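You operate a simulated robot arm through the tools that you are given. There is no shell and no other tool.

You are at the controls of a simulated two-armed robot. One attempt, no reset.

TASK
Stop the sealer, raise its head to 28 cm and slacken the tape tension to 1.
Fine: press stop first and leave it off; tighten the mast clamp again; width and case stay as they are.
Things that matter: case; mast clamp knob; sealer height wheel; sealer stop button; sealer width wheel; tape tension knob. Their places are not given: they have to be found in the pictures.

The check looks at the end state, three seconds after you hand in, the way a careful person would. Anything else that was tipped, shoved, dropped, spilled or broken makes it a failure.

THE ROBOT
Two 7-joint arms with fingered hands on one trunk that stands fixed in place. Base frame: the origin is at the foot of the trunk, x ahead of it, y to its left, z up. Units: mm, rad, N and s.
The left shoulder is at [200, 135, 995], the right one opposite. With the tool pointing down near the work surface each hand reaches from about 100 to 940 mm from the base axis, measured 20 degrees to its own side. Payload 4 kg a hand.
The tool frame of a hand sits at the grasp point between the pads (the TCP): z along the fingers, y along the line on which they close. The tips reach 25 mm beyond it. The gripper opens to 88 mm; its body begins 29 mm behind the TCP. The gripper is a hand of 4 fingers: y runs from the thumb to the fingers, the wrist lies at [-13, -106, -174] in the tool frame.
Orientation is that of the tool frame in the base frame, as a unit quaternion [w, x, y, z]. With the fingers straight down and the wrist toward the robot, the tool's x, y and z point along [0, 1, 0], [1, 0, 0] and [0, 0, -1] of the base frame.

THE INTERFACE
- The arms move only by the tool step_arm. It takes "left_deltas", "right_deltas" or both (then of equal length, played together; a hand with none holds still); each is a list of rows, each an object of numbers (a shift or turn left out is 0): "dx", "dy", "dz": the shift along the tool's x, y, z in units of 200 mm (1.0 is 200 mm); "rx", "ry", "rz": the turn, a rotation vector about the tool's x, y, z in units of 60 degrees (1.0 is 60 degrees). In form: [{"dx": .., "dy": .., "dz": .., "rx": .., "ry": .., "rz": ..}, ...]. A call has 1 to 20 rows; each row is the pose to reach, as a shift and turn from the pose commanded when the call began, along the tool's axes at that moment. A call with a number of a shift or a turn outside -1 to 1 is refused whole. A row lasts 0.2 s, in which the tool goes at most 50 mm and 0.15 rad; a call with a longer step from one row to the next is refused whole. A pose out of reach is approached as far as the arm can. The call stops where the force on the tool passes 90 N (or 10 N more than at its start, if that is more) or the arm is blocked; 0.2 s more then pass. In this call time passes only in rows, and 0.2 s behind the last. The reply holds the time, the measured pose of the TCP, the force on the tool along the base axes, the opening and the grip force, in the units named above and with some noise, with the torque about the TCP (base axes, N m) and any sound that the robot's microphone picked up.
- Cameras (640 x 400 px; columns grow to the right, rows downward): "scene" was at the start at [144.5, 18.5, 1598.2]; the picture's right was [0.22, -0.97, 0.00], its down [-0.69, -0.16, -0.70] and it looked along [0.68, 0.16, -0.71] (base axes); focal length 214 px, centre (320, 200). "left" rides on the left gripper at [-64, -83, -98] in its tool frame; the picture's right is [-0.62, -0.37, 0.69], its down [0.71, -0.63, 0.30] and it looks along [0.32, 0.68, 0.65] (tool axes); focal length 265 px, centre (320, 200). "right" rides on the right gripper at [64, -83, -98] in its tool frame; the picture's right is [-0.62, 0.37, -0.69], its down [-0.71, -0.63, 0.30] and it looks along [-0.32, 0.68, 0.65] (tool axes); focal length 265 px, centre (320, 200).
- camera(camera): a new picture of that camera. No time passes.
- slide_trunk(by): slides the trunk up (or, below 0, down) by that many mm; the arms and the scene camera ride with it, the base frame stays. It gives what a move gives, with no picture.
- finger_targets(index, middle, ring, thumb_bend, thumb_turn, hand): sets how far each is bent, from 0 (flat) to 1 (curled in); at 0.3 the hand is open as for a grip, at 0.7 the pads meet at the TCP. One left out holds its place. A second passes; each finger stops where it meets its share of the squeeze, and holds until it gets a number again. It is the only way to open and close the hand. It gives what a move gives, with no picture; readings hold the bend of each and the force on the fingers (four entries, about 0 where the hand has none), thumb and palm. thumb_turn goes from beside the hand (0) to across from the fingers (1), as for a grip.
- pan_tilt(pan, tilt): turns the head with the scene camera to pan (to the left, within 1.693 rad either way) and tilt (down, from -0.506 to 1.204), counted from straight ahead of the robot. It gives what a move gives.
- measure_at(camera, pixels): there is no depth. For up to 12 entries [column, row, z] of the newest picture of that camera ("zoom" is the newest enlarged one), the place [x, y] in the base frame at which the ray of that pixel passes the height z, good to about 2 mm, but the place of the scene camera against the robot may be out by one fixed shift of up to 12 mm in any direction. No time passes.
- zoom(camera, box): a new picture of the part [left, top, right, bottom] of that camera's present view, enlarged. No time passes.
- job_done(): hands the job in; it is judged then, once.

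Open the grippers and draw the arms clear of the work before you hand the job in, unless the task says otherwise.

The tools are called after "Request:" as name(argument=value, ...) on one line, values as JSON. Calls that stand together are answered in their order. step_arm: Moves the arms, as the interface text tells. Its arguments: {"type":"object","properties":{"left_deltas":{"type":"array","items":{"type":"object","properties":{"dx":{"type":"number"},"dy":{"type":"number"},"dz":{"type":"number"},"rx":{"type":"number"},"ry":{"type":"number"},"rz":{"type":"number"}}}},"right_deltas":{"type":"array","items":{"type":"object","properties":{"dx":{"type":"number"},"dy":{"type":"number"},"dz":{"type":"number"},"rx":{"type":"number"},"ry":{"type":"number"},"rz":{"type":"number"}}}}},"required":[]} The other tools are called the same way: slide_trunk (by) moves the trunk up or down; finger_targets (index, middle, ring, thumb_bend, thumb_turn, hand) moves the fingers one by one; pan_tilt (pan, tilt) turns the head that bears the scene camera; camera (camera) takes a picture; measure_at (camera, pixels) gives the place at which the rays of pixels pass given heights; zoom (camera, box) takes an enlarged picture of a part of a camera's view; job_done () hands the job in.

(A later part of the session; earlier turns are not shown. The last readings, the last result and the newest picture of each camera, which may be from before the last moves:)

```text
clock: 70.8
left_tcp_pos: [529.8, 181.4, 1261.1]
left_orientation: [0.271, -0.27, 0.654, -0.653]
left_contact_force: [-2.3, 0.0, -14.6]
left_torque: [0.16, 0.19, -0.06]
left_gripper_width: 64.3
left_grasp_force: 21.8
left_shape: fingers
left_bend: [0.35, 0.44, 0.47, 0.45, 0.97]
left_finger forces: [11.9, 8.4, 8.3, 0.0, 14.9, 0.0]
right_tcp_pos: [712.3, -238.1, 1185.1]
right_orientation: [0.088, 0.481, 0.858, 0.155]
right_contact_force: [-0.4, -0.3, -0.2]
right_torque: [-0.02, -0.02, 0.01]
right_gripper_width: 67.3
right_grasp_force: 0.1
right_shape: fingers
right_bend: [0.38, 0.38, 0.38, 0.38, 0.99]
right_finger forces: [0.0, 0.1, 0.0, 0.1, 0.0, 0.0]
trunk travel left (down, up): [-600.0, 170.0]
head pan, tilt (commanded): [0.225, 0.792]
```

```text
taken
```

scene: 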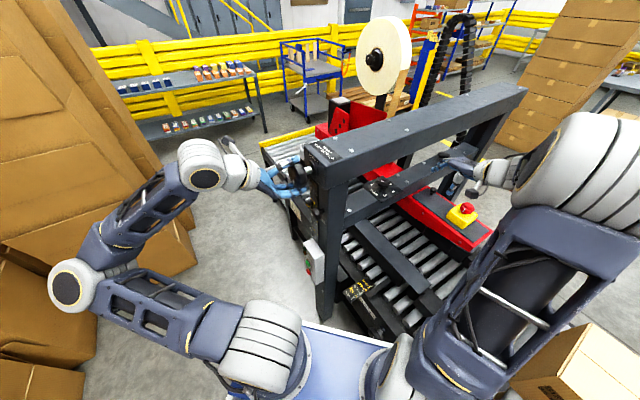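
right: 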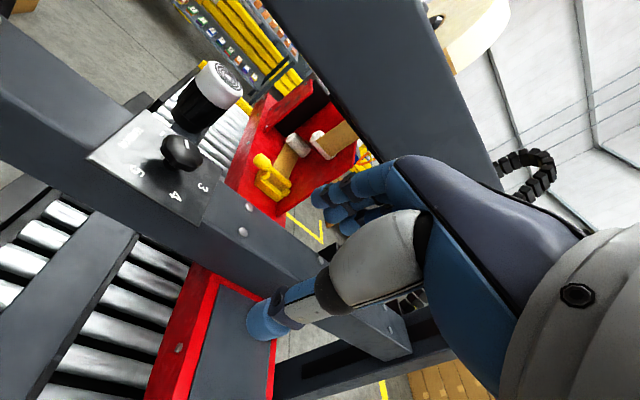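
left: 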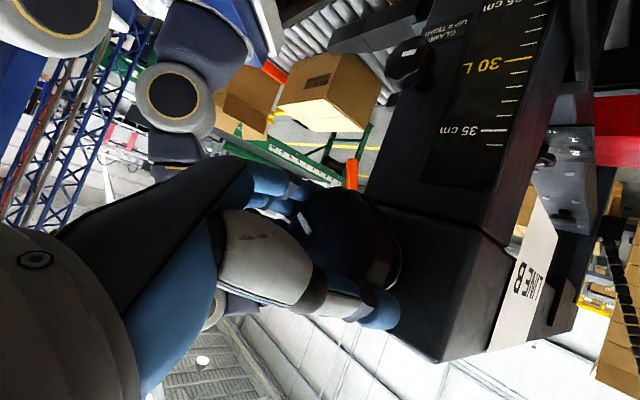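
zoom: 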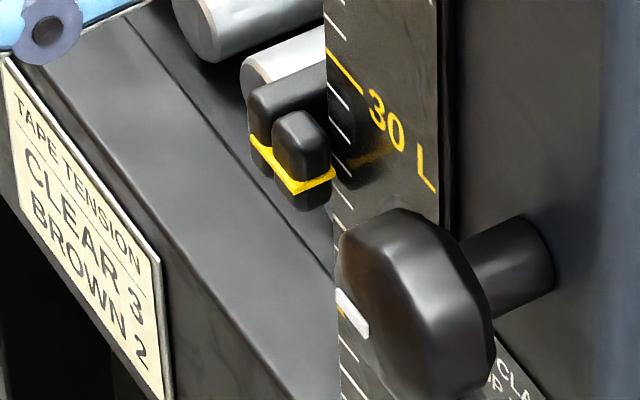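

The pointer now appears at about 26.1 from the scene camera, but that view has parallax. I release the wheel, back off and roll to +90° to read the scale from the pointer's own height.

Request:
finger_targets(hand="left", index=0.3, middle=0.3, ring=0.3, thumb_bend=0.3)

Request:
step_arm(left_deltas=[{"dz": -0.1}, {"dz": -0.3}, {"dz": -0.45}])

Request:
step_arm(left_deltas=[{"rz": -0.125}, {"rz": -0.25}, {"rz": -0.375}, {"rz": -0.5}, {"rz": -0.625}, {"rz": -0.75}, {"rz": -0.875}, {"rz": -1.0}])

Request:
step_arm(left_deltas=[{"rz": -0.125}, {"rz": -0.25}, {"rz": -0.375}, {"rz": -0.5}])

Request:
camera(camera="left")

```text
clock: 71.8
left_tcp_pos: [530.2, 180.5, 1261.9]
left_orientation: [-0.27, 0.271, -0.653, 0.654]
left_contact_force: [-0.9, -0.6, 0.2]
left_torque: [0.02, 0.0, -0.01]
left_gripper_width: 84.6
left_grasp_force: 0.0
left_shape: fingers
left_bend: [0.3, 0.3, 0.3, 0.3, 1.0]
left_finger forces: [0.1, 0.0, 0.0, 0.0, 0.1, 0.0]
right_tcp_pos: [711.7, -238.5, 1184.0]
right_orientation: [0.088, 0.482, 0.858, 0.155]
right_contact_force: [-0.3, 0.3, -0.1]
right_torque: [0.01, 0.01, 0.0]
right_gripper_width: 67.3
right_grasp_force: 0.1
right_shape: fingers
right_bend: [0.38, 0.38, 0.38, 0.38, 0.99]
right_finger forces: [0.0, 0.1, 0.0, 0.0, 0.0, 0.0]
trunk travel left (down, up): [-600.0, 170.0]
head pan, tilt (commanded): [0.225, 0.792]
```

```text
clock: 72.6
left_tcp_pos: [478.0, 221.6, 1254.4]
left_orientation: [0.272, -0.272, 0.653, -0.653]
left_contact_force: [0.6, 0.4, -0.3]
left_torque: [0.02, -0.01, -0.01]
left_gripper_width: 84.5
left_grasp_force: 0.1
left_shape: fingers
left_bend: [0.3, 0.3, 0.3, 0.3, 1.0]
left_finger forces: [0.0, 0.0, 0.1, 0.1, 0.0, 0.0]
left hand out of reach, approached as far as the arm can: row 3
right_tcp_pos: [713.3, -238.7, 1184.1]
right_orientation: [0.087, 0.481, 0.859, 0.155]
right_contact_force: [-0.2, -0.3, 1.1]
right_torque: [0.03, -0.01, -0.03]
right_gripper_width: 67.8
right_grasp_force: 0.1
right_shape: fingers
right_bend: [0.38, 0.38, 0.38, 0.38, 0.99]
right_finger forces: [0.1, 0.0, 0.0, 0.1, 0.1, 0.0]
trunk travel left (down, up): [-600.0, 170.0]
head pan, tilt (commanded): [0.225, 0.792]
```

```text
clock: 74.4
left_tcp_pos: [479.3, 219.4, 1253.0]
left_orientation: [0.093, 0.561, -0.43, 0.701]
left_contact_force: [-0.2, -0.4, 0.3]
left_torque: [0.02, -0.02, 0.02]
left_gripper_width: 84.3
left_grasp_force: 0.0
left_shape: fingers
left_bend: [0.3, 0.3, 0.3, 0.3, 1.0]
left_finger forces: [0.1, 0.1, 0.0, 0.0, 0.1, 0.1]
right_tcp_pos: [712.8, -237.2, 1184.2]
right_orientation: [0.088, 0.482, 0.858, 0.155]
right_contact_force: [-0.4, 0.3, 0.9]
right_torque: [0.03, 0.01, 0.01]
right_gripper_width: 67.4
right_grasp_force: 0.0
right_shape: fingers
right_bend: [0.38, 0.38, 0.38, 0.38, 0.99]
right_finger forces: [0.0, 0.0, 0.1, 0.0, 0.1, 0.1]
trunk travel left (down, up): [-600.0, 170.0]
head pan, tilt (commanded): [0.225, 0.792]
```

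```text
clock: 75.4
left_tcp_pos: [478.4, 219.9, 1254.1]
left_orientation: [0.271, 0.654, -0.27, 0.653]
left_contact_force: [0.3, 0.0, 0.3]
left_torque: [0.0, 0.0, 0.01]
left_gripper_width: 84.6
left_grasp_force: 0.2
left_shape: fingers
left_bend: [0.3, 0.3, 0.3, 0.3, 1.0]
left_finger forces: [0.1, 0.0, 0.1, 0.0, 0.1, 0.0]
right_tcp_pos: [712.1, -238.4, 1184.9]
right_orientation: [0.088, 0.482, 0.858, 0.155]
right_contact_force: [-0.3, -0.9, -0.1]
right_torque: [-0.02, 0.02, -0.01]
right_gripper_width: 67.3
right_grasp_force: 0.1
right_shape: fingers
right_bend: [0.38, 0.38, 0.38, 0.38, 0.99]
right_finger forces: [0.1, 0.0, 0.0, 0.0, 0.0, 0.0]
trunk travel left (down, up): [-600.0, 170.0]
head pan, tilt (commanded): [0.225, 0.792]
```

```text
taken
```

left: 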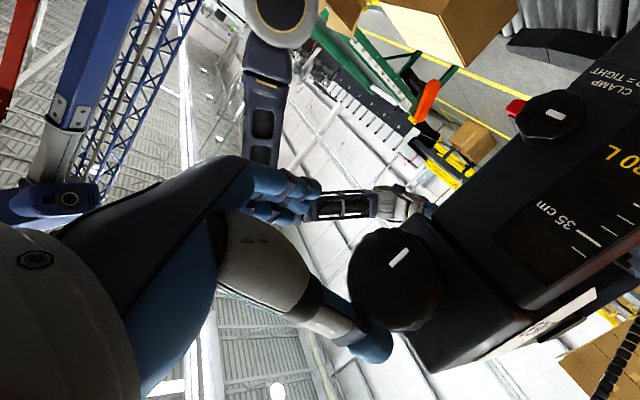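

The wheel mark now points down, confirming 180° of turn without slip. I lower the hand so its camera sits level with the pointer.

Request:
step_arm(left_deltas=[{"dx": -0.19, "dy": 0.06, "dz": -0.02}, {"dx": -0.38, "dy": 0.12, "dz": -0.04}, {"dx": -0.57, "dy": 0.184, "dz": -0.06}])

Request:
camera(camera="left")

Request:
zoom(camera="left", box=[500, 220, 640, 400])

```text
clock: 76.2
left_tcp_pos: [444.3, 203.6, 1137.9]
left_orientation: [0.271, 0.653, -0.271, 0.653]
left_contact_force: [-0.2, 0.6, 0.6]
left_torque: [0.02, -0.04, -0.01]
left_gripper_width: 84.3
left_grasp_force: 0.1
left_shape: fingers
left_bend: [0.3, 0.3, 0.3, 0.3, 1.0]
left_finger forces: [0.0, 0.1, 0.0, 0.0, 0.0, 0.0]
right_tcp_pos: [711.5, -238.8, 1185.1]
right_orientation: [0.087, 0.482, 0.858, 0.155]
right_contact_force: [-0.2, -0.5, -0.2]
right_torque: [-0.01, 0.0, -0.02]
right_gripper_width: 67.5
right_grasp_force: 0.0
right_shape: fingers
right_bend: [0.38, 0.38, 0.38, 0.38, 0.99]
right_finger forces: [0.1, 0.0, 0.0, 0.0, 0.0, 0.0]
trunk travel left (down, up): [-600.0, 170.0]
head pan, tilt (commanded): [0.225, 0.792]
```

```text
taken
```

left: 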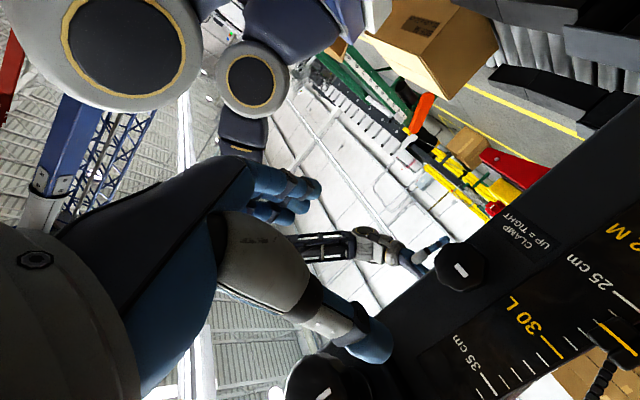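

```text
2.22 times, centred on (570, 310) of left
```

zoom: 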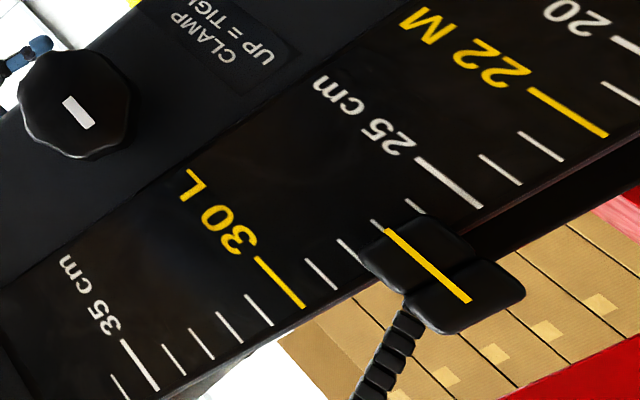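

The level view shows the pointer line almost on the 27 tick (30 L, then 29, 28, 27 down). I zoom in further to read it exactly.

Request:
zoom(camera="left", box=[550, 290, 630, 360])

```text
5.71 times, centred on (590, 325) of left
```

zoom: 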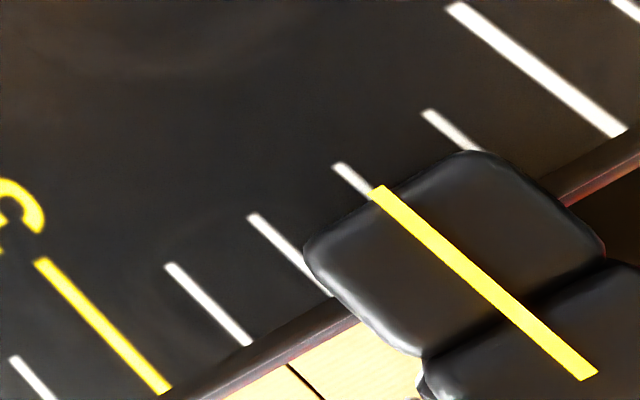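

The pointer reads about 26.95, so 180° raised it 5 cm; about 38° more is needed for 28. I go back up to the wheel at the +90° roll.

Request:
step_arm(left_deltas=[{"dx": 0.2, "dy": -0.07, "dz": 0.0}, {"dx": 0.4, "dy": -0.14, "dz": 0.0}, {"dx": 0.6, "dy": -0.205, "dz": 0.04}, {"dx": 0.6, "dy": -0.205, "dz": 0.175}])

Request:
camera(camera="left")

Request:
zoom(camera="scene", box=[250, 140, 346, 200])

```text
clock: 77.2
left_tcp_pos: [498.7, 208.9, 1258.1]
left_orientation: [0.271, 0.653, -0.271, 0.653]
left_contact_force: [-0.6, 0.1, -0.3]
left_torque: [0.0, 0.01, -0.01]
left_gripper_width: 84.4
left_grasp_force: 0.1
left_shape: fingers
left_bend: [0.3, 0.3, 0.3, 0.3, 1.0]
left_finger forces: [0.1, 0.0, 0.1, 0.0, 0.0, 0.0]
right_tcp_pos: [712.3, -238.4, 1185.2]
right_orientation: [0.088, 0.482, 0.858, 0.155]
right_contact_force: [-0.4, -0.1, 0.8]
right_torque: [-0.02, -0.01, 0.0]
right_gripper_width: 67.1
right_grasp_force: 0.0
right_shape: fingers
right_bend: [0.38, 0.38, 0.38, 0.38, 0.99]
right_finger forces: [0.0, 0.1, 0.1, 0.1, 0.1, 0.0]
trunk travel left (down, up): [-600.0, 170.0]
head pan, tilt (commanded): [0.225, 0.792]
```

```text
taken
```

left: 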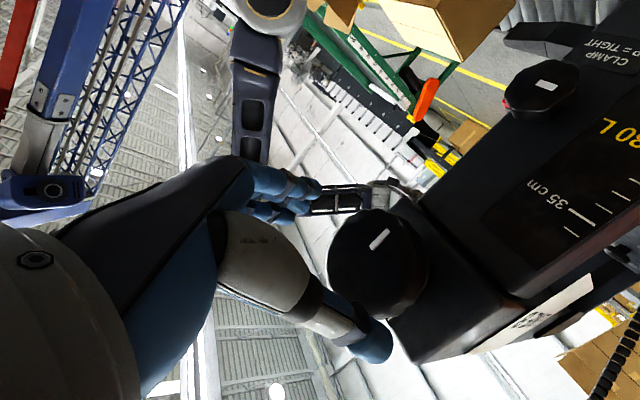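

```text
6.67 times, centred on (298, 170) of scene
```

zoom: 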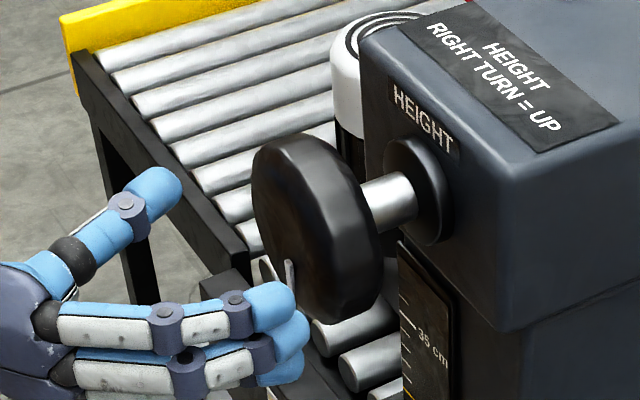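

The hand is centered on the wheel (t=500, z=1258). I advance 42 mm and close.

Request:
step_arm(left_deltas=[{"dz": 0.07, "dy": 0.003}, {"dz": 0.14, "dy": 0.006}, {"dz": 0.21, "dy": 0.006}])

Request:
finger_targets(hand="left", index=0.6, middle=0.6, ring=0.6, thumb_bend=0.6)

Request:
zoom(camera="scene", box=[250, 140, 346, 200])

Request:
zoom(camera="scene", box=[290, 195, 330, 220])

```text
clock: 78.0
left_tcp_pos: [527.2, 177.4, 1258.6]
left_orientation: [0.271, 0.653, -0.271, 0.653]
left_contact_force: [-0.2, 0.5, -0.2]
left_torque: [0.03, -0.01, -0.03]
left_gripper_width: 84.8
left_grasp_force: 0.1
left_shape: fingers
left_bend: [0.3, 0.3, 0.3, 0.3, 1.0]
left_finger forces: [0.0, 0.0, 0.1, 0.0, 0.1, 0.0]
right_tcp_pos: [714.1, -237.1, 1185.4]
right_orientation: [0.088, 0.482, 0.858, 0.155]
right_contact_force: [-1.2, -0.5, 0.6]
right_torque: [0.0, -0.02, 0.02]
right_gripper_width: 67.6
right_grasp_force: 0.1
right_shape: fingers
right_bend: [0.38, 0.38, 0.38, 0.38, 0.99]
right_finger forces: [0.1, 0.0, 0.0, 0.0, 0.0, 0.0]
trunk travel left (down, up): [-600.0, 170.0]
head pan, tilt (commanded): [0.225, 0.792]
```

```text
clock: 79.0
left_tcp_pos: [525.6, 176.4, 1258.9]
left_orientation: [0.27, 0.653, -0.27, 0.654]
left_contact_force: [-4.9, -2.8, 5.4]
left_torque: [-0.05, -0.08, -0.13]
left_gripper_width: 66.3
left_grasp_force: 20.8
left_shape: fingers
left_bend: [0.4, 0.47, 0.5, 0.39, 1.0]
left_finger forces: [9.5, 6.3, 6.6, 0.1, 18.9, 0.0]
right_tcp_pos: [710.7, -237.8, 1185.5]
right_orientation: [0.087, 0.482, 0.858, 0.155]
right_contact_force: [0.1, -1.1, 0.4]
right_torque: [0.01, -0.01, -0.06]
right_gripper_width: 67.5
right_grasp_force: 0.0
right_shape: fingers
right_bend: [0.38, 0.38, 0.38, 0.38, 0.99]
right_finger forces: [0.0, 0.0, 0.1, 0.1, 0.0, 0.0]
trunk travel left (down, up): [-600.0, 170.0]
head pan, tilt (commanded): [0.225, 0.792]
```

```text
6.67 times, centred on (298, 170) of scene
```

zoom: 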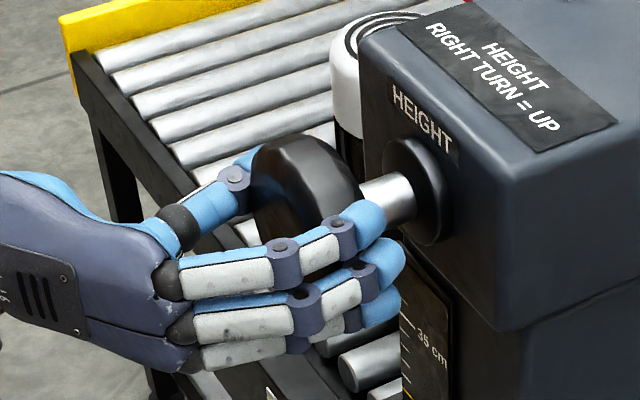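

```text
16.00 times, centred on (310, 208) of scene
```

zoom: 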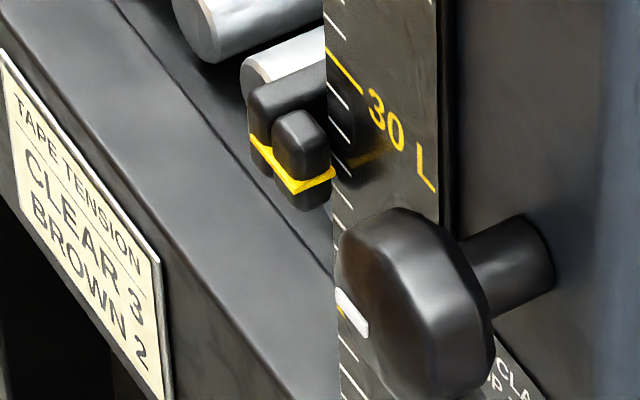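

Grip is 21 N and the head has not moved. I turn right 38°.

Request:
step_arm(left_deltas=[{"rz": 0.127, "dx": -0.001, "dy": -0.002}, {"rz": 0.254, "dx": -0.002, "dy": -0.004}, {"rz": 0.38, "dx": -0.003, "dy": -0.006}, {"rz": 0.507, "dx": -0.005, "dy": -0.008}, {"rz": 0.634, "dx": -0.006, "dy": -0.0093}])

Request:
zoom(camera="scene", box=[290, 195, 330, 220])

```text
clock: 80.2
left_tcp_pos: [528.3, 177.8, 1257.4]
left_orientation: [0.042, 0.528, -0.47, 0.706]
left_contact_force: [-10.5, -2.7, 0.7]
left_torque: [-0.05, 0.02, -0.17]
left_gripper_width: 66.2
left_grasp_force: 20.8
left_shape: fingers
left_bend: [0.39, 0.47, 0.51, 0.4, 1.0]
left_finger forces: [10.1, 6.3, 7.0, 0.0, 18.6, 0.0]
right_tcp_pos: [712.4, -238.1, 1185.4]
right_orientation: [0.088, 0.481, 0.858, 0.155]
right_contact_force: [1.1, 0.1, 0.9]
right_torque: [0.0, -0.02, -0.01]
right_gripper_width: 67.5
right_grasp_force: 0.1
right_shape: fingers
right_bend: [0.38, 0.38, 0.38, 0.38, 0.99]
right_finger forces: [0.1, 0.0, 0.1, 0.0, 0.0, 0.0]
trunk travel left (down, up): [-600.0, 170.0]
head pan, tilt (commanded): [0.225, 0.792]
```

```text
16.00 times, centred on (310, 208) of scene
```

zoom: 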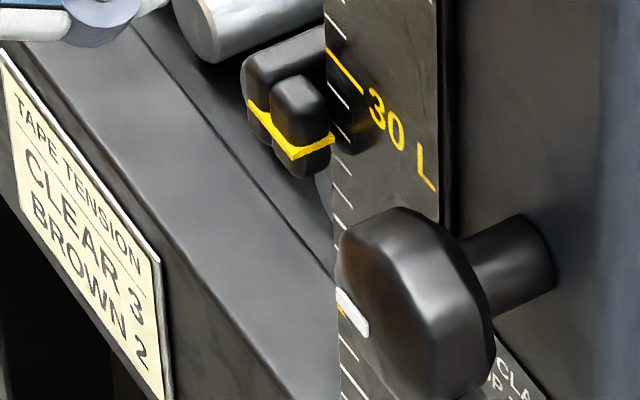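

The pointer rose about 34 px, i.e. close to 1.05 cm, giving about 28.0. I release the wheel, back off, and return to the viewing pose to check.

Request:
finger_targets(hand="left", index=0.3, middle=0.3, ring=0.3, thumb_bend=0.3)

Request:
step_arm(left_deltas=[{"dz": -0.1}, {"dz": -0.25}, {"dz": -0.39}])

Request:
step_arm(left_deltas=[{"rz": -0.127}, {"rz": -0.254}, {"rz": -0.38}, {"rz": -0.507}, {"rz": -0.634}])

Request:
zoom(camera="scene", box=[290, 195, 330, 220])

```text
clock: 81.2
left_tcp_pos: [528.2, 177.6, 1257.9]
left_orientation: [0.043, 0.529, -0.469, 0.706]
left_contact_force: [0.7, -1.2, -0.4]
left_torque: [0.01, 0.03, -0.01]
left_gripper_width: 83.9
left_grasp_force: 0.0
left_shape: fingers
left_bend: [0.3, 0.3, 0.3, 0.3, 1.0]
left_finger forces: [0.0, 0.0, 0.0, 0.1, 0.0, 0.0]
right_tcp_pos: [712.1, -237.9, 1185.5]
right_orientation: [0.089, 0.482, 0.858, 0.154]
right_contact_force: [0.2, 0.9, 0.1]
right_torque: [-0.01, 0.02, -0.01]
right_gripper_width: 67.3
right_grasp_force: 0.0
right_shape: fingers
right_bend: [0.38, 0.38, 0.38, 0.38, 0.99]
right_finger forces: [0.0, 0.0, 0.0, 0.0, 0.0, 0.0]
trunk travel left (down, up): [-600.0, 170.0]
head pan, tilt (commanded): [0.225, 0.792]
```

```text
clock: 82.0
left_tcp_pos: [475.0, 232.8, 1260.2]
left_orientation: [0.043, 0.528, -0.47, 0.706]
left_contact_force: [0.4, 0.3, 0.3]
left_torque: [0.01, -0.02, 0.05]
left_gripper_width: 83.9
left_grasp_force: 0.1
left_shape: fingers
left_bend: [0.3, 0.3, 0.3, 0.3, 1.0]
left_finger forces: [0.1, 0.0, 0.0, 0.0, 0.0, 0.0]
right_tcp_pos: [712.1, -236.9, 1185.1]
right_orientation: [0.087, 0.481, 0.858, 0.155]
right_contact_force: [0.4, 0.1, -0.5]
right_torque: [0.02, 0.02, 0.03]
right_gripper_width: 67.5
right_grasp_force: 0.0
right_shape: fingers
right_bend: [0.38, 0.38, 0.38, 0.38, 0.99]
right_finger forces: [0.0, 0.0, 0.0, 0.0, 0.0, 0.0]
trunk travel left (down, up): [-600.0, 170.0]
head pan, tilt (commanded): [0.225, 0.792]
```

```text
clock: 83.2
left_tcp_pos: [473.4, 233.8, 1259.4]
left_orientation: [0.271, 0.653, -0.27, 0.653]
left_contact_force: [-0.6, 0.0, 0.2]
left_torque: [-0.02, -0.04, -0.01]
left_gripper_width: 84.0
left_grasp_force: 0.0
left_shape: fingers
left_bend: [0.3, 0.3, 0.3, 0.3, 1.0]
left_finger forces: [0.0, 0.0, 0.0, 0.0, 0.0, 0.1]
right_tcp_pos: [713.1, -237.4, 1184.9]
right_orientation: [0.088, 0.481, 0.858, 0.154]
right_contact_force: [0.1, -0.6, -0.5]
right_torque: [0.0, 0.0, 0.0]
right_gripper_width: 67.4
right_grasp_force: 0.0
right_shape: fingers
right_bend: [0.38, 0.38, 0.38, 0.38, 0.99]
right_finger forces: [0.0, 0.1, 0.0, 0.0, 0.0, 0.0]
trunk travel left (down, up): [-600.0, 170.0]
head pan, tilt (commanded): [0.225, 0.792]
```

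```text
16.00 times, centred on (310, 208) of scene
```

zoom: 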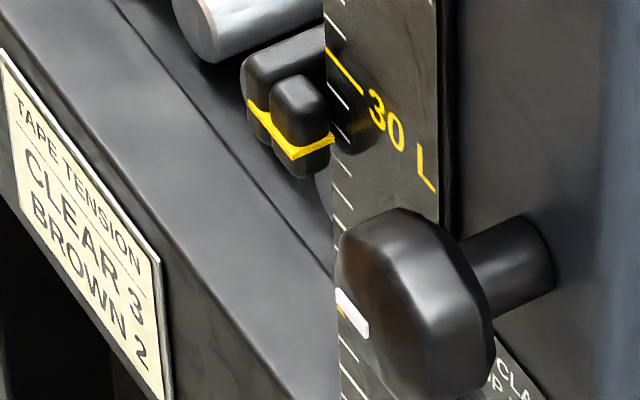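

The pointer held when released. I lower the hand so the camera is level with the pointer at about z=1084.

Request:
step_arm(left_deltas=[{"dx": -0.185, "dy": 0.07, "dz": -0.01}, {"dx": -0.37, "dy": 0.14, "dz": -0.02}, {"dx": -0.557, "dy": 0.21, "dz": -0.02}])

Request:
camera(camera="left")

Request:
zoom(camera="left", box=[540, 290, 640, 380])

```text
clock: 84.0
left_tcp_pos: [443.2, 204.6, 1151.0]
left_orientation: [0.27, 0.653, -0.271, 0.654]
left_contact_force: [0.1, -0.3, -0.3]
left_torque: [-0.02, -0.01, 0.01]
left_gripper_width: 84.0
left_grasp_force: 0.0
left_shape: fingers
left_bend: [0.3, 0.3, 0.3, 0.3, 1.0]
left_finger forces: [0.0, 0.0, 0.0, 0.0, 0.0, 0.0]
right_tcp_pos: [713.0, -238.1, 1185.2]
right_orientation: [0.088, 0.482, 0.858, 0.154]
right_contact_force: [-0.1, 0.2, 0.3]
right_torque: [0.02, 0.01, 0.04]
right_gripper_width: 67.5
right_grasp_force: 0.0
right_shape: fingers
right_bend: [0.38, 0.38, 0.38, 0.38, 0.99]
right_finger forces: [0.0, 0.1, 0.1, 0.1, 0.1, 0.0]
trunk travel left (down, up): [-600.0, 170.0]
head pan, tilt (commanded): [0.225, 0.792]
```

```text
taken
```

left: 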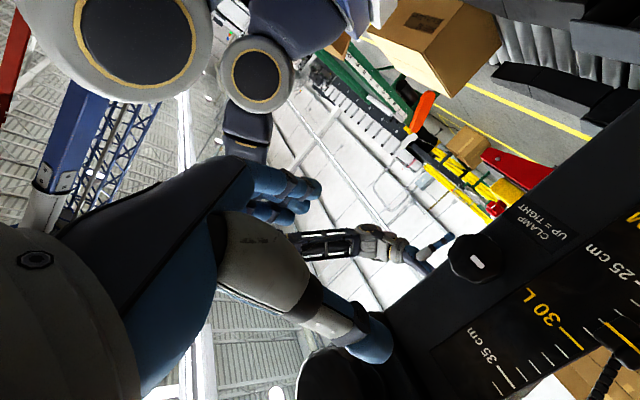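

```text
4.44 times, centred on (590, 335) of left
```

zoom: 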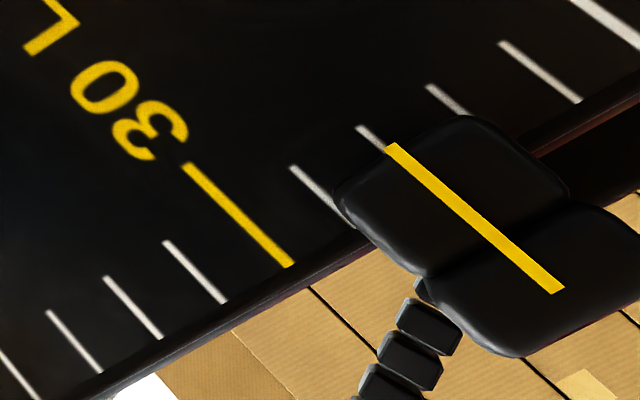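

The pointer line now sits at the 28 tick. I zoom tighter to judge the small residual.

Request:
zoom(camera="left", box=[584, 310, 624, 340])

```text
13.33 times, centred on (604, 325) of left
```

zoom: 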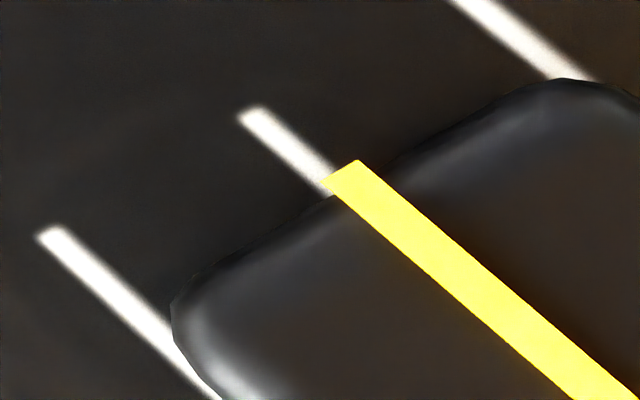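

The pointer reads about 27.95, which is 28 within half a millimetre. Now I tighten the clamp again: I roll to about +45° and move in front of the clamp knob.

Request:
step_arm(left_deltas=[{"rz": -0.125, "dx": -0.04, "dy": -0.01, "dz": 0.04}, {"rz": -0.25, "dx": -0.08, "dy": -0.02, "dz": 0.08}, {"rz": -0.375, "dx": -0.12, "dy": -0.03, "dz": 0.12}, {"rz": -0.5, "dx": -0.16, "dy": -0.045, "dz": 0.16}, {"rz": -0.625, "dx": -0.2, "dy": -0.055, "dz": 0.2}, {"rz": -0.75, "dx": -0.22, "dy": -0.065, "dz": 0.25}])

Request:
finger_targets(hand="left", index=0.38, middle=0.38, ring=0.38, thumb_bend=0.38)

Request:
camera(camera="left")

Request:
zoom(camera="scene", box=[260, 170, 356, 230])

```text
clock: 85.4
left_tcp_pos: [486.5, 179.8, 1102.1]
left_orientation: [0.5, 0.707, 0.0, 0.5]
left_contact_force: [-0.4, -0.4, -1.0]
left_torque: [0.03, 0.02, -0.01]
left_gripper_width: 84.4
left_grasp_force: 0.0
left_shape: fingers
left_bend: [0.3, 0.3, 0.3, 0.3, 1.0]
left_finger forces: [0.1, 0.1, 0.0, 0.1, 0.0, 0.0]
right_tcp_pos: [712.0, -239.3, 1184.6]
right_orientation: [0.088, 0.481, 0.858, 0.155]
right_contact_force: [0.0, 0.4, -0.5]
right_torque: [0.01, -0.01, -0.02]
right_gripper_width: 67.3
right_grasp_force: 0.1
right_shape: fingers
right_bend: [0.38, 0.38, 0.38, 0.38, 0.99]
right_finger forces: [0.1, 0.0, 0.0, 0.0, 0.1, 0.0]
trunk travel left (down, up): [-600.0, 170.0]
head pan, tilt (commanded): [0.225, 0.792]
```

```text
clock: 86.4
left_tcp_pos: [484.5, 180.3, 1102.9]
left_orientation: [0.5, 0.707, 0.0, 0.5]
left_contact_force: [-0.5, 0.5, 0.5]
left_torque: [-0.01, 0.01, 0.03]
left_gripper_width: 68.1
left_grasp_force: 0.1
left_shape: fingers
left_bend: [0.38, 0.38, 0.38, 0.38, 1.0]
left_finger forces: [0.0, 0.0, 0.0, 0.0, 0.0, 0.0]
right_tcp_pos: [712.3, -237.9, 1184.9]
right_orientation: [0.088, 0.482, 0.858, 0.155]
right_contact_force: [0.0, -0.4, 0.2]
right_torque: [0.01, 0.0, 0.0]
right_gripper_width: 67.5
right_grasp_force: 0.1
right_shape: fingers
right_bend: [0.38, 0.38, 0.38, 0.38, 0.99]
right_finger forces: [0.1, 0.0, 0.0, 0.1, 0.1, 0.0]
trunk travel left (down, up): [-600.0, 170.0]
head pan, tilt (commanded): [0.225, 0.792]
```

```text
taken
```

left: 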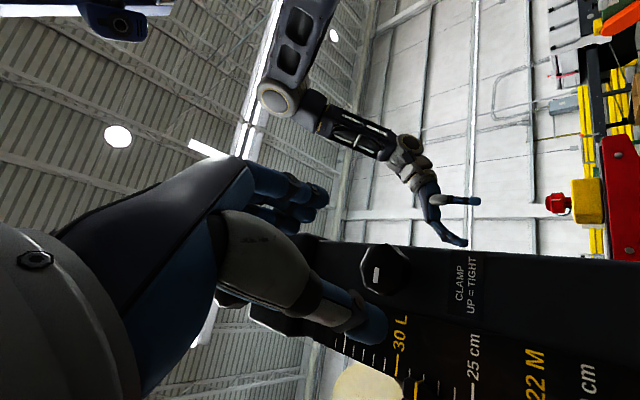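

```text
6.67 times, centred on (308, 200) of scene
```

zoom: 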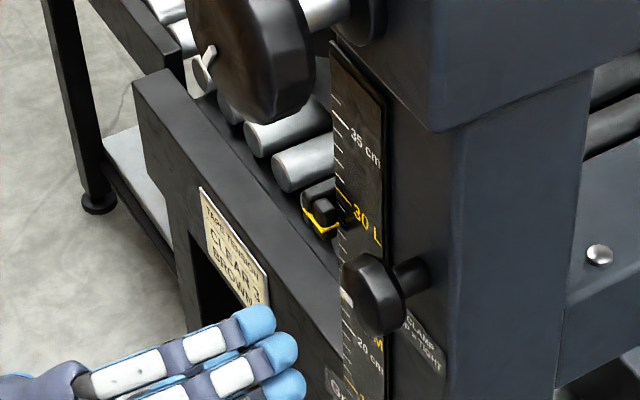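

The knob lies nearly on the tool axis (offset about 6 mm in x). I correct that and advance 70 mm to straddle it.

Request:
step_arm(left_deltas=[{"dx": 0.013, "dz": 0.12}, {"dx": 0.013, "dz": 0.24}, {"dx": 0.013, "dz": 0.35}])

Request:
zoom(camera="left", box=[250, 180, 410, 340])

Request:
zoom(camera="scene", box=[280, 185, 344, 225])

```text
clock: 87.2
left_tcp_pos: [534.4, 130.7, 1106.4]
left_orientation: [0.5, 0.707, 0.0, 0.5]
left_contact_force: [0.4, -0.2, -0.4]
left_torque: [0.0, -0.01, -0.01]
left_gripper_width: 67.8
left_grasp_force: 0.1
left_shape: fingers
left_bend: [0.38, 0.38, 0.38, 0.38, 1.0]
left_finger forces: [0.0, 0.0, 0.0, 0.0, 0.1, 0.0]
right_tcp_pos: [712.2, -237.9, 1185.5]
right_orientation: [0.089, 0.482, 0.858, 0.155]
right_contact_force: [-0.1, -1.0, 0.4]
right_torque: [0.0, 0.0, 0.0]
right_gripper_width: 67.3
right_grasp_force: 0.0
right_shape: fingers
right_bend: [0.38, 0.38, 0.38, 0.38, 0.99]
right_finger forces: [0.0, 0.0, 0.0, 0.0, 0.0, 0.0]
trunk travel left (down, up): [-600.0, 170.0]
head pan, tilt (commanded): [0.225, 0.792]
```

```text
2.50 times, centred on (330, 260) of left
```

zoom: 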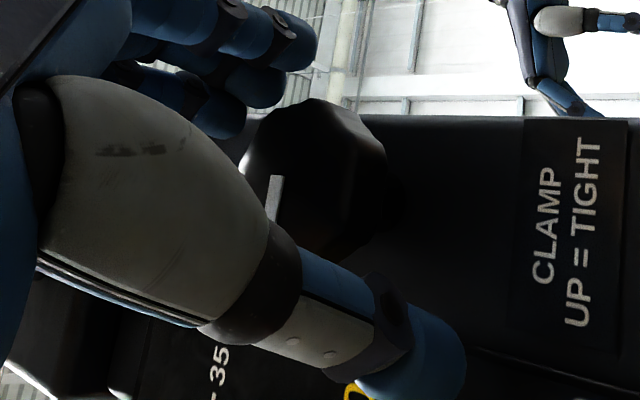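

```text
10.00 times, centred on (312, 205) of scene
```

zoom: 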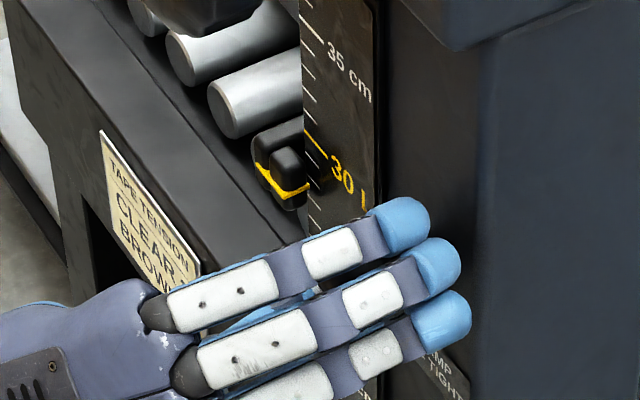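

The fingers straddle the clamp knob and the mark is visible. I close on it.

Request:
finger_targets(hand="left", index=0.7, middle=0.7, ring=0.7, thumb_bend=0.7)

Request:
zoom(camera="left", box=[250, 180, 410, 340])

```text
clock: 88.2
left_tcp_pos: [534.3, 129.8, 1107.2]
left_orientation: [0.501, 0.707, -0.001, 0.499]
left_contact_force: [1.7, -8.4, 7.7]
left_torque: [0.05, -0.09, -0.08]
left_gripper_width: 24.8
left_grasp_force: 13.1
left_shape: fingers
left_bend: [0.6, 0.62, 0.65, 0.58, 1.0]
left_finger forces: [7.5, 6.7, 3.6, 0.1, 8.9, 0.0]
right_tcp_pos: [712.4, -238.7, 1185.6]
right_orientation: [0.087, 0.481, 0.858, 0.156]
right_contact_force: [-1.0, 0.0, 0.8]
right_torque: [-0.01, 0.01, 0.03]
right_gripper_width: 67.4
right_grasp_force: 0.1
right_shape: fingers
right_bend: [0.38, 0.38, 0.38, 0.38, 0.99]
right_finger forces: [0.0, 0.0, 0.0, 0.0, 0.0, 0.0]
trunk travel left (down, up): [-600.0, 170.0]
head pan, tilt (commanded): [0.225, 0.792]
```

```text
2.50 times, centred on (330, 260) of left
```

zoom: 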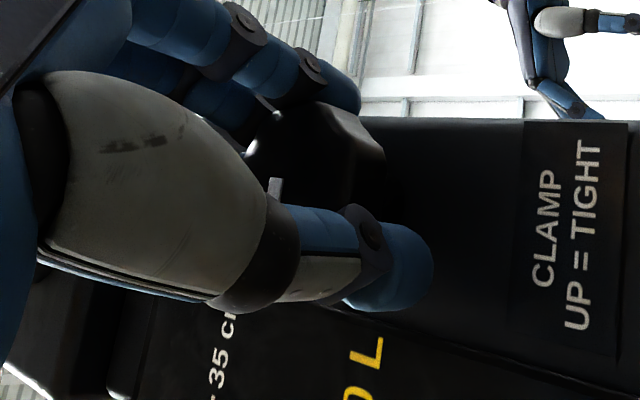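

The knob is gripped with 13 N. I turn it clockwise 60°, following the knob axis.

Request:
step_arm(left_deltas=[{"rz": 0.125, "dy": -0.0025}, {"rz": 0.25, "dy": -0.005}, {"rz": 0.375, "dy": -0.0075}, {"rz": 0.5, "dy": -0.01}, {"rz": 0.625, "dx": 0.001, "dy": -0.0125}, {"rz": 0.75, "dx": 0.002, "dy": -0.015}, {"rz": 0.875, "dx": 0.003, "dy": -0.017}, {"rz": 1.0, "dx": 0.004, "dy": -0.019}])

Request:
zoom(camera="left", box=[250, 180, 410, 340])

Request:
zoom(camera="scene", box=[280, 185, 344, 225])

```text
clock: 90.0
left_tcp_pos: [537.3, 132.1, 1102.6]
left_orientation: [0.182, 0.612, -0.354, 0.683]
left_contact_force: [-0.3, -7.6, 11.5]
left_torque: [-0.1, -0.08, 0.01]
left_gripper_width: 23.8
left_grasp_force: 12.6
left_shape: fingers
left_bend: [0.61, 0.63, 0.65, 0.58, 1.0]
left_finger forces: [4.6, 6.0, 5.7, 0.1, 9.8, 0.1]
right_tcp_pos: [711.7, -237.5, 1184.9]
right_orientation: [0.087, 0.481, 0.858, 0.156]
right_contact_force: [0.6, 0.4, -0.2]
right_torque: [0.01, 0.0, -0.02]
right_gripper_width: 67.2
right_grasp_force: 0.0
right_shape: fingers
right_bend: [0.38, 0.38, 0.38, 0.38, 0.99]
right_finger forces: [0.0, 0.0, 0.0, 0.1, 0.0, 0.1]
trunk travel left (down, up): [-600.0, 170.0]
head pan, tilt (commanded): [0.225, 0.792]
```

```text
2.50 times, centred on (330, 260) of left
```

zoom: 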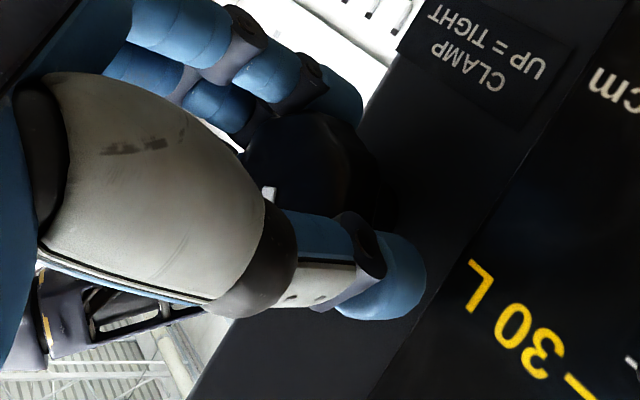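

```text
10.00 times, centred on (312, 205) of scene
```

zoom: 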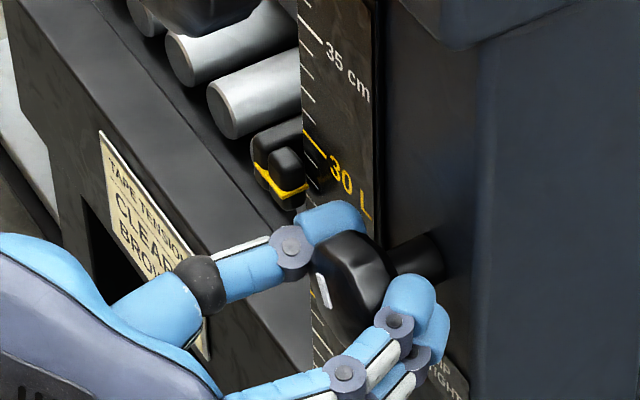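

The mark is following and is now about 24° from up. I turn the last 24°, easing the hand up slightly, and watch the torque.

Request:
step_arm(left_deltas=[{"rz": 0.133, "dx": 0.004, "dy": -0.003}, {"rz": 0.267, "dx": 0.007, "dy": -0.006}, {"rz": 0.4, "dx": 0.01, "dy": -0.0084}])

Request:
zoom(camera="left", box=[250, 180, 410, 340])

Request:
zoom(camera="scene", box=[290, 195, 338, 225])

```text
clock: 90.8
left_tcp_pos: [539.4, 135.0, 1103.3]
left_orientation: [0.037, 0.525, -0.473, 0.707]
left_contact_force: [1.0, -5.0, 3.6]
left_torque: [-0.05, -0.11, 0.06]
left_gripper_width: 24.3
left_grasp_force: 13.1
left_shape: fingers
left_bend: [0.62, 0.63, 0.66, 0.58, 1.0]
left_finger forces: [5.4, 5.6, 4.3, 0.0, 10.9, 0.0]
right_tcp_pos: [711.8, -238.5, 1185.6]
right_orientation: [0.087, 0.481, 0.858, 0.155]
right_contact_force: [-0.5, -0.3, -0.1]
right_torque: [0.0, 0.03, 0.01]
right_gripper_width: 67.2
right_grasp_force: 0.0
right_shape: fingers
right_bend: [0.38, 0.38, 0.38, 0.38, 0.99]
right_finger forces: [0.0, 0.0, 0.0, 0.0, 0.0, 0.1]
trunk travel left (down, up): [-600.0, 170.0]
head pan, tilt (commanded): [0.225, 0.792]
```

```text
2.50 times, centred on (330, 260) of left
```

zoom: 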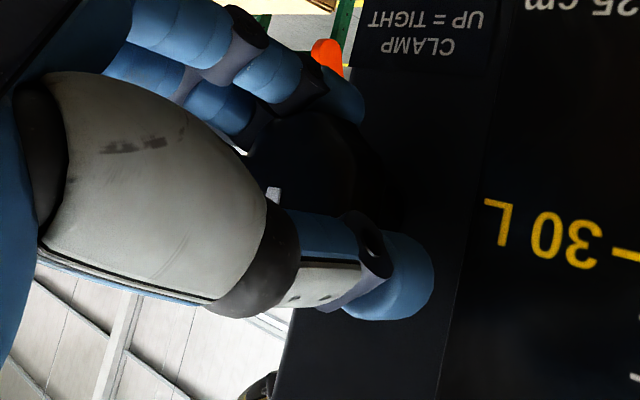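

```text
13.33 times, centred on (314, 210) of scene
```

zoom: 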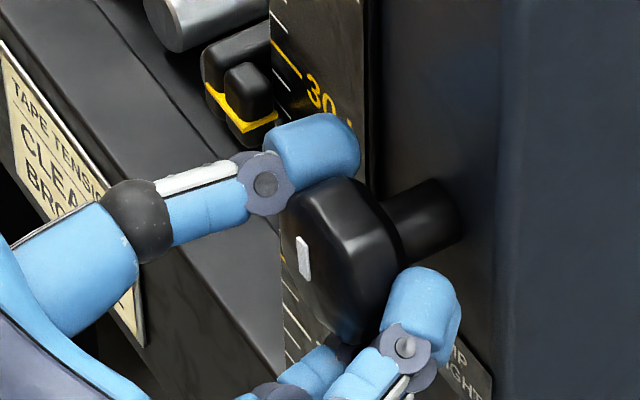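

The mark stands upright again. I release the knob, back off, and compare it with the original appearance.

Request:
finger_targets(hand="left", index=0.36, middle=0.36, ring=0.36, thumb_bend=0.36)

Request:
step_arm(left_deltas=[{"dz": -0.12}, {"dz": -0.25}, {"dz": -0.4}])

Request:
zoom(camera="scene", box=[280, 185, 344, 225])

Request:
camera(camera="left")

Request:
zoom(camera="left", box=[320, 180, 480, 280])

```text
clock: 91.8
left_tcp_pos: [538.6, 134.0, 1104.0]
left_orientation: [0.037, 0.525, -0.473, 0.706]
left_contact_force: [-0.8, 0.0, -0.4]
left_torque: [0.01, 0.0, 0.03]
left_gripper_width: 71.6
left_grasp_force: 0.1
left_shape: fingers
left_bend: [0.36, 0.36, 0.36, 0.36, 1.0]
left_finger forces: [0.1, 0.1, 0.0, 0.0, 0.1, 0.0]
right_tcp_pos: [713.1, -238.2, 1185.6]
right_orientation: [0.087, 0.482, 0.858, 0.154]
right_contact_force: [-0.5, -0.4, 0.5]
right_torque: [-0.01, 0.02, 0.03]
right_gripper_width: 67.8
right_grasp_force: 0.1
right_shape: fingers
right_bend: [0.38, 0.38, 0.38, 0.38, 0.99]
right_finger forces: [0.0, 0.1, 0.1, 0.1, 0.0, 0.0]
trunk travel left (down, up): [-600.0, 170.0]
head pan, tilt (commanded): [0.225, 0.792]
```

```text
clock: 92.6
left_tcp_pos: [482.6, 192.9, 1105.3]
left_orientation: [0.037, 0.525, -0.474, 0.706]
left_contact_force: [0.3, -1.2, -0.7]
left_torque: [-0.01, 0.0, -0.01]
left_gripper_width: 71.5
left_grasp_force: 0.1
left_shape: fingers
left_bend: [0.36, 0.36, 0.36, 0.36, 1.0]
left_finger forces: [0.0, 0.1, 0.0, 0.1, 0.0, 0.0]
right_tcp_pos: [713.2, -237.9, 1185.1]
right_orientation: [0.087, 0.481, 0.858, 0.156]
right_contact_force: [0.6, 1.0, 0.0]
right_torque: [0.01, 0.0, -0.03]
right_gripper_width: 67.4
right_grasp_force: 0.2
right_shape: fingers
right_bend: [0.38, 0.38, 0.38, 0.38, 0.99]
right_finger forces: [0.0, 0.1, 0.0, 0.1, 0.0, 0.0]
trunk travel left (down, up): [-600.0, 170.0]
head pan, tilt (commanded): [0.225, 0.792]
```

```text
10.00 times, centred on (312, 205) of scene
```

zoom: 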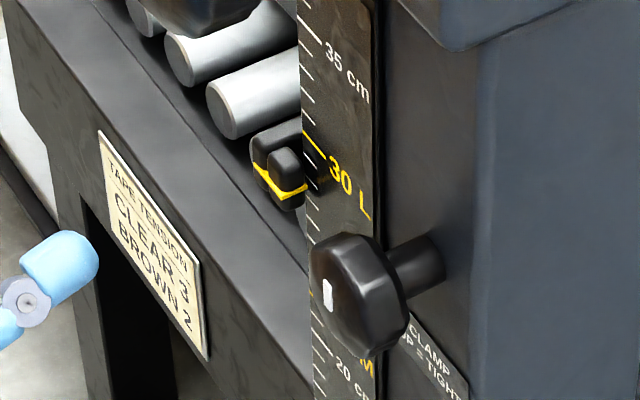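

```text
taken
```

left: 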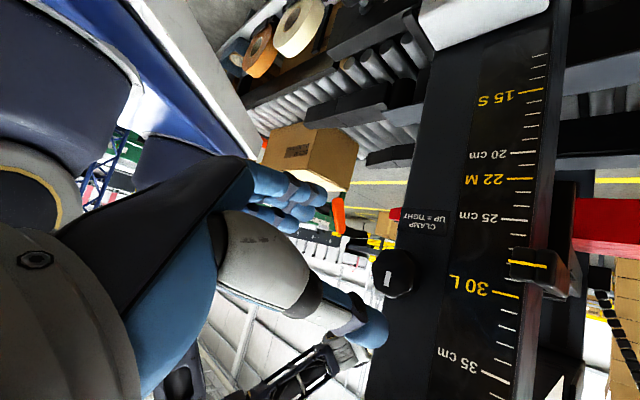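

```text
4.00 times, centred on (400, 230) of left
```

zoom: 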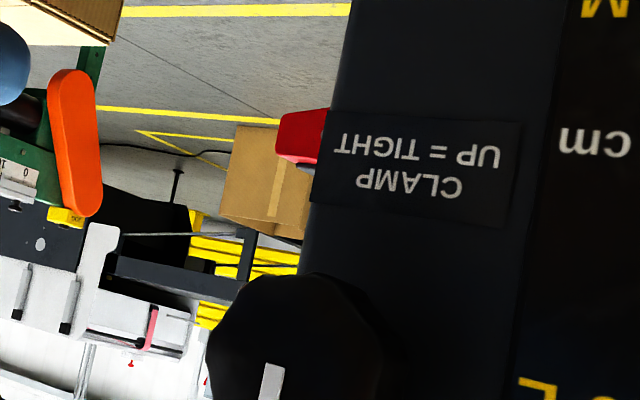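

The clamp mark in the scene view matches its original upright look. I zoom the left view on the knob and on the pointer for confirmation.

Request:
zoom(camera="left", box=[350, 230, 430, 310])

Request:
zoom(camera="left", box=[470, 210, 580, 310])

Request:
camera(camera="scene")

```text
5.00 times, centred on (390, 270) of left
```

zoom: 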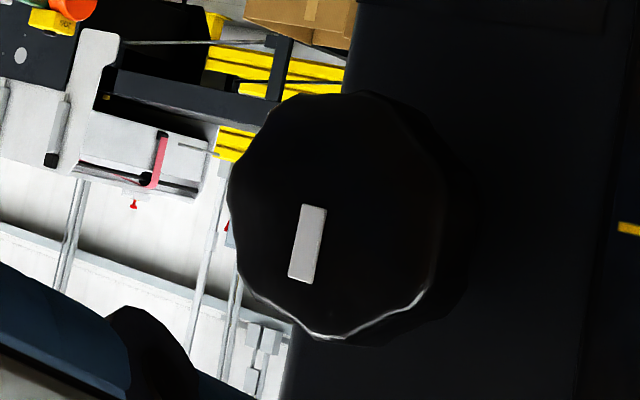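

```text
4.00 times, centred on (525, 260) of left
```

zoom: 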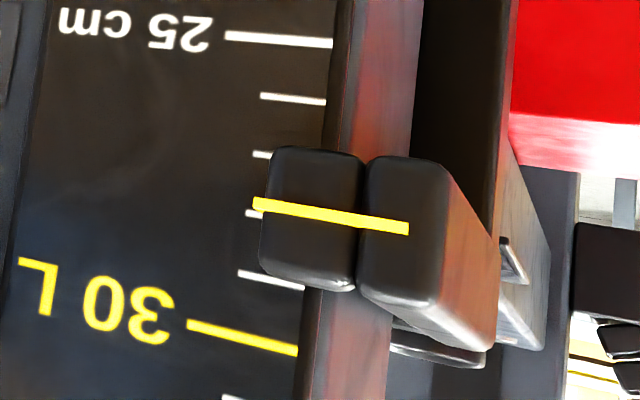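

```text
taken
```

scene: 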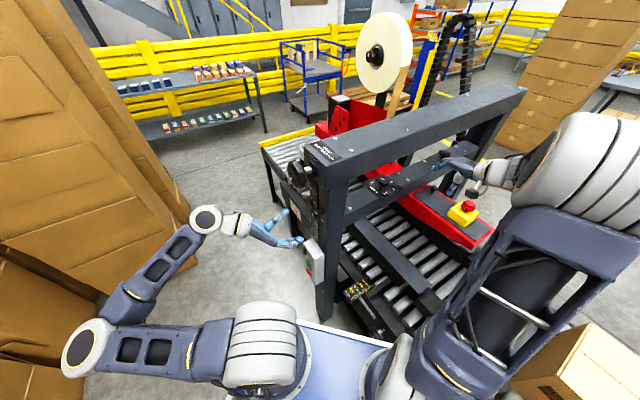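

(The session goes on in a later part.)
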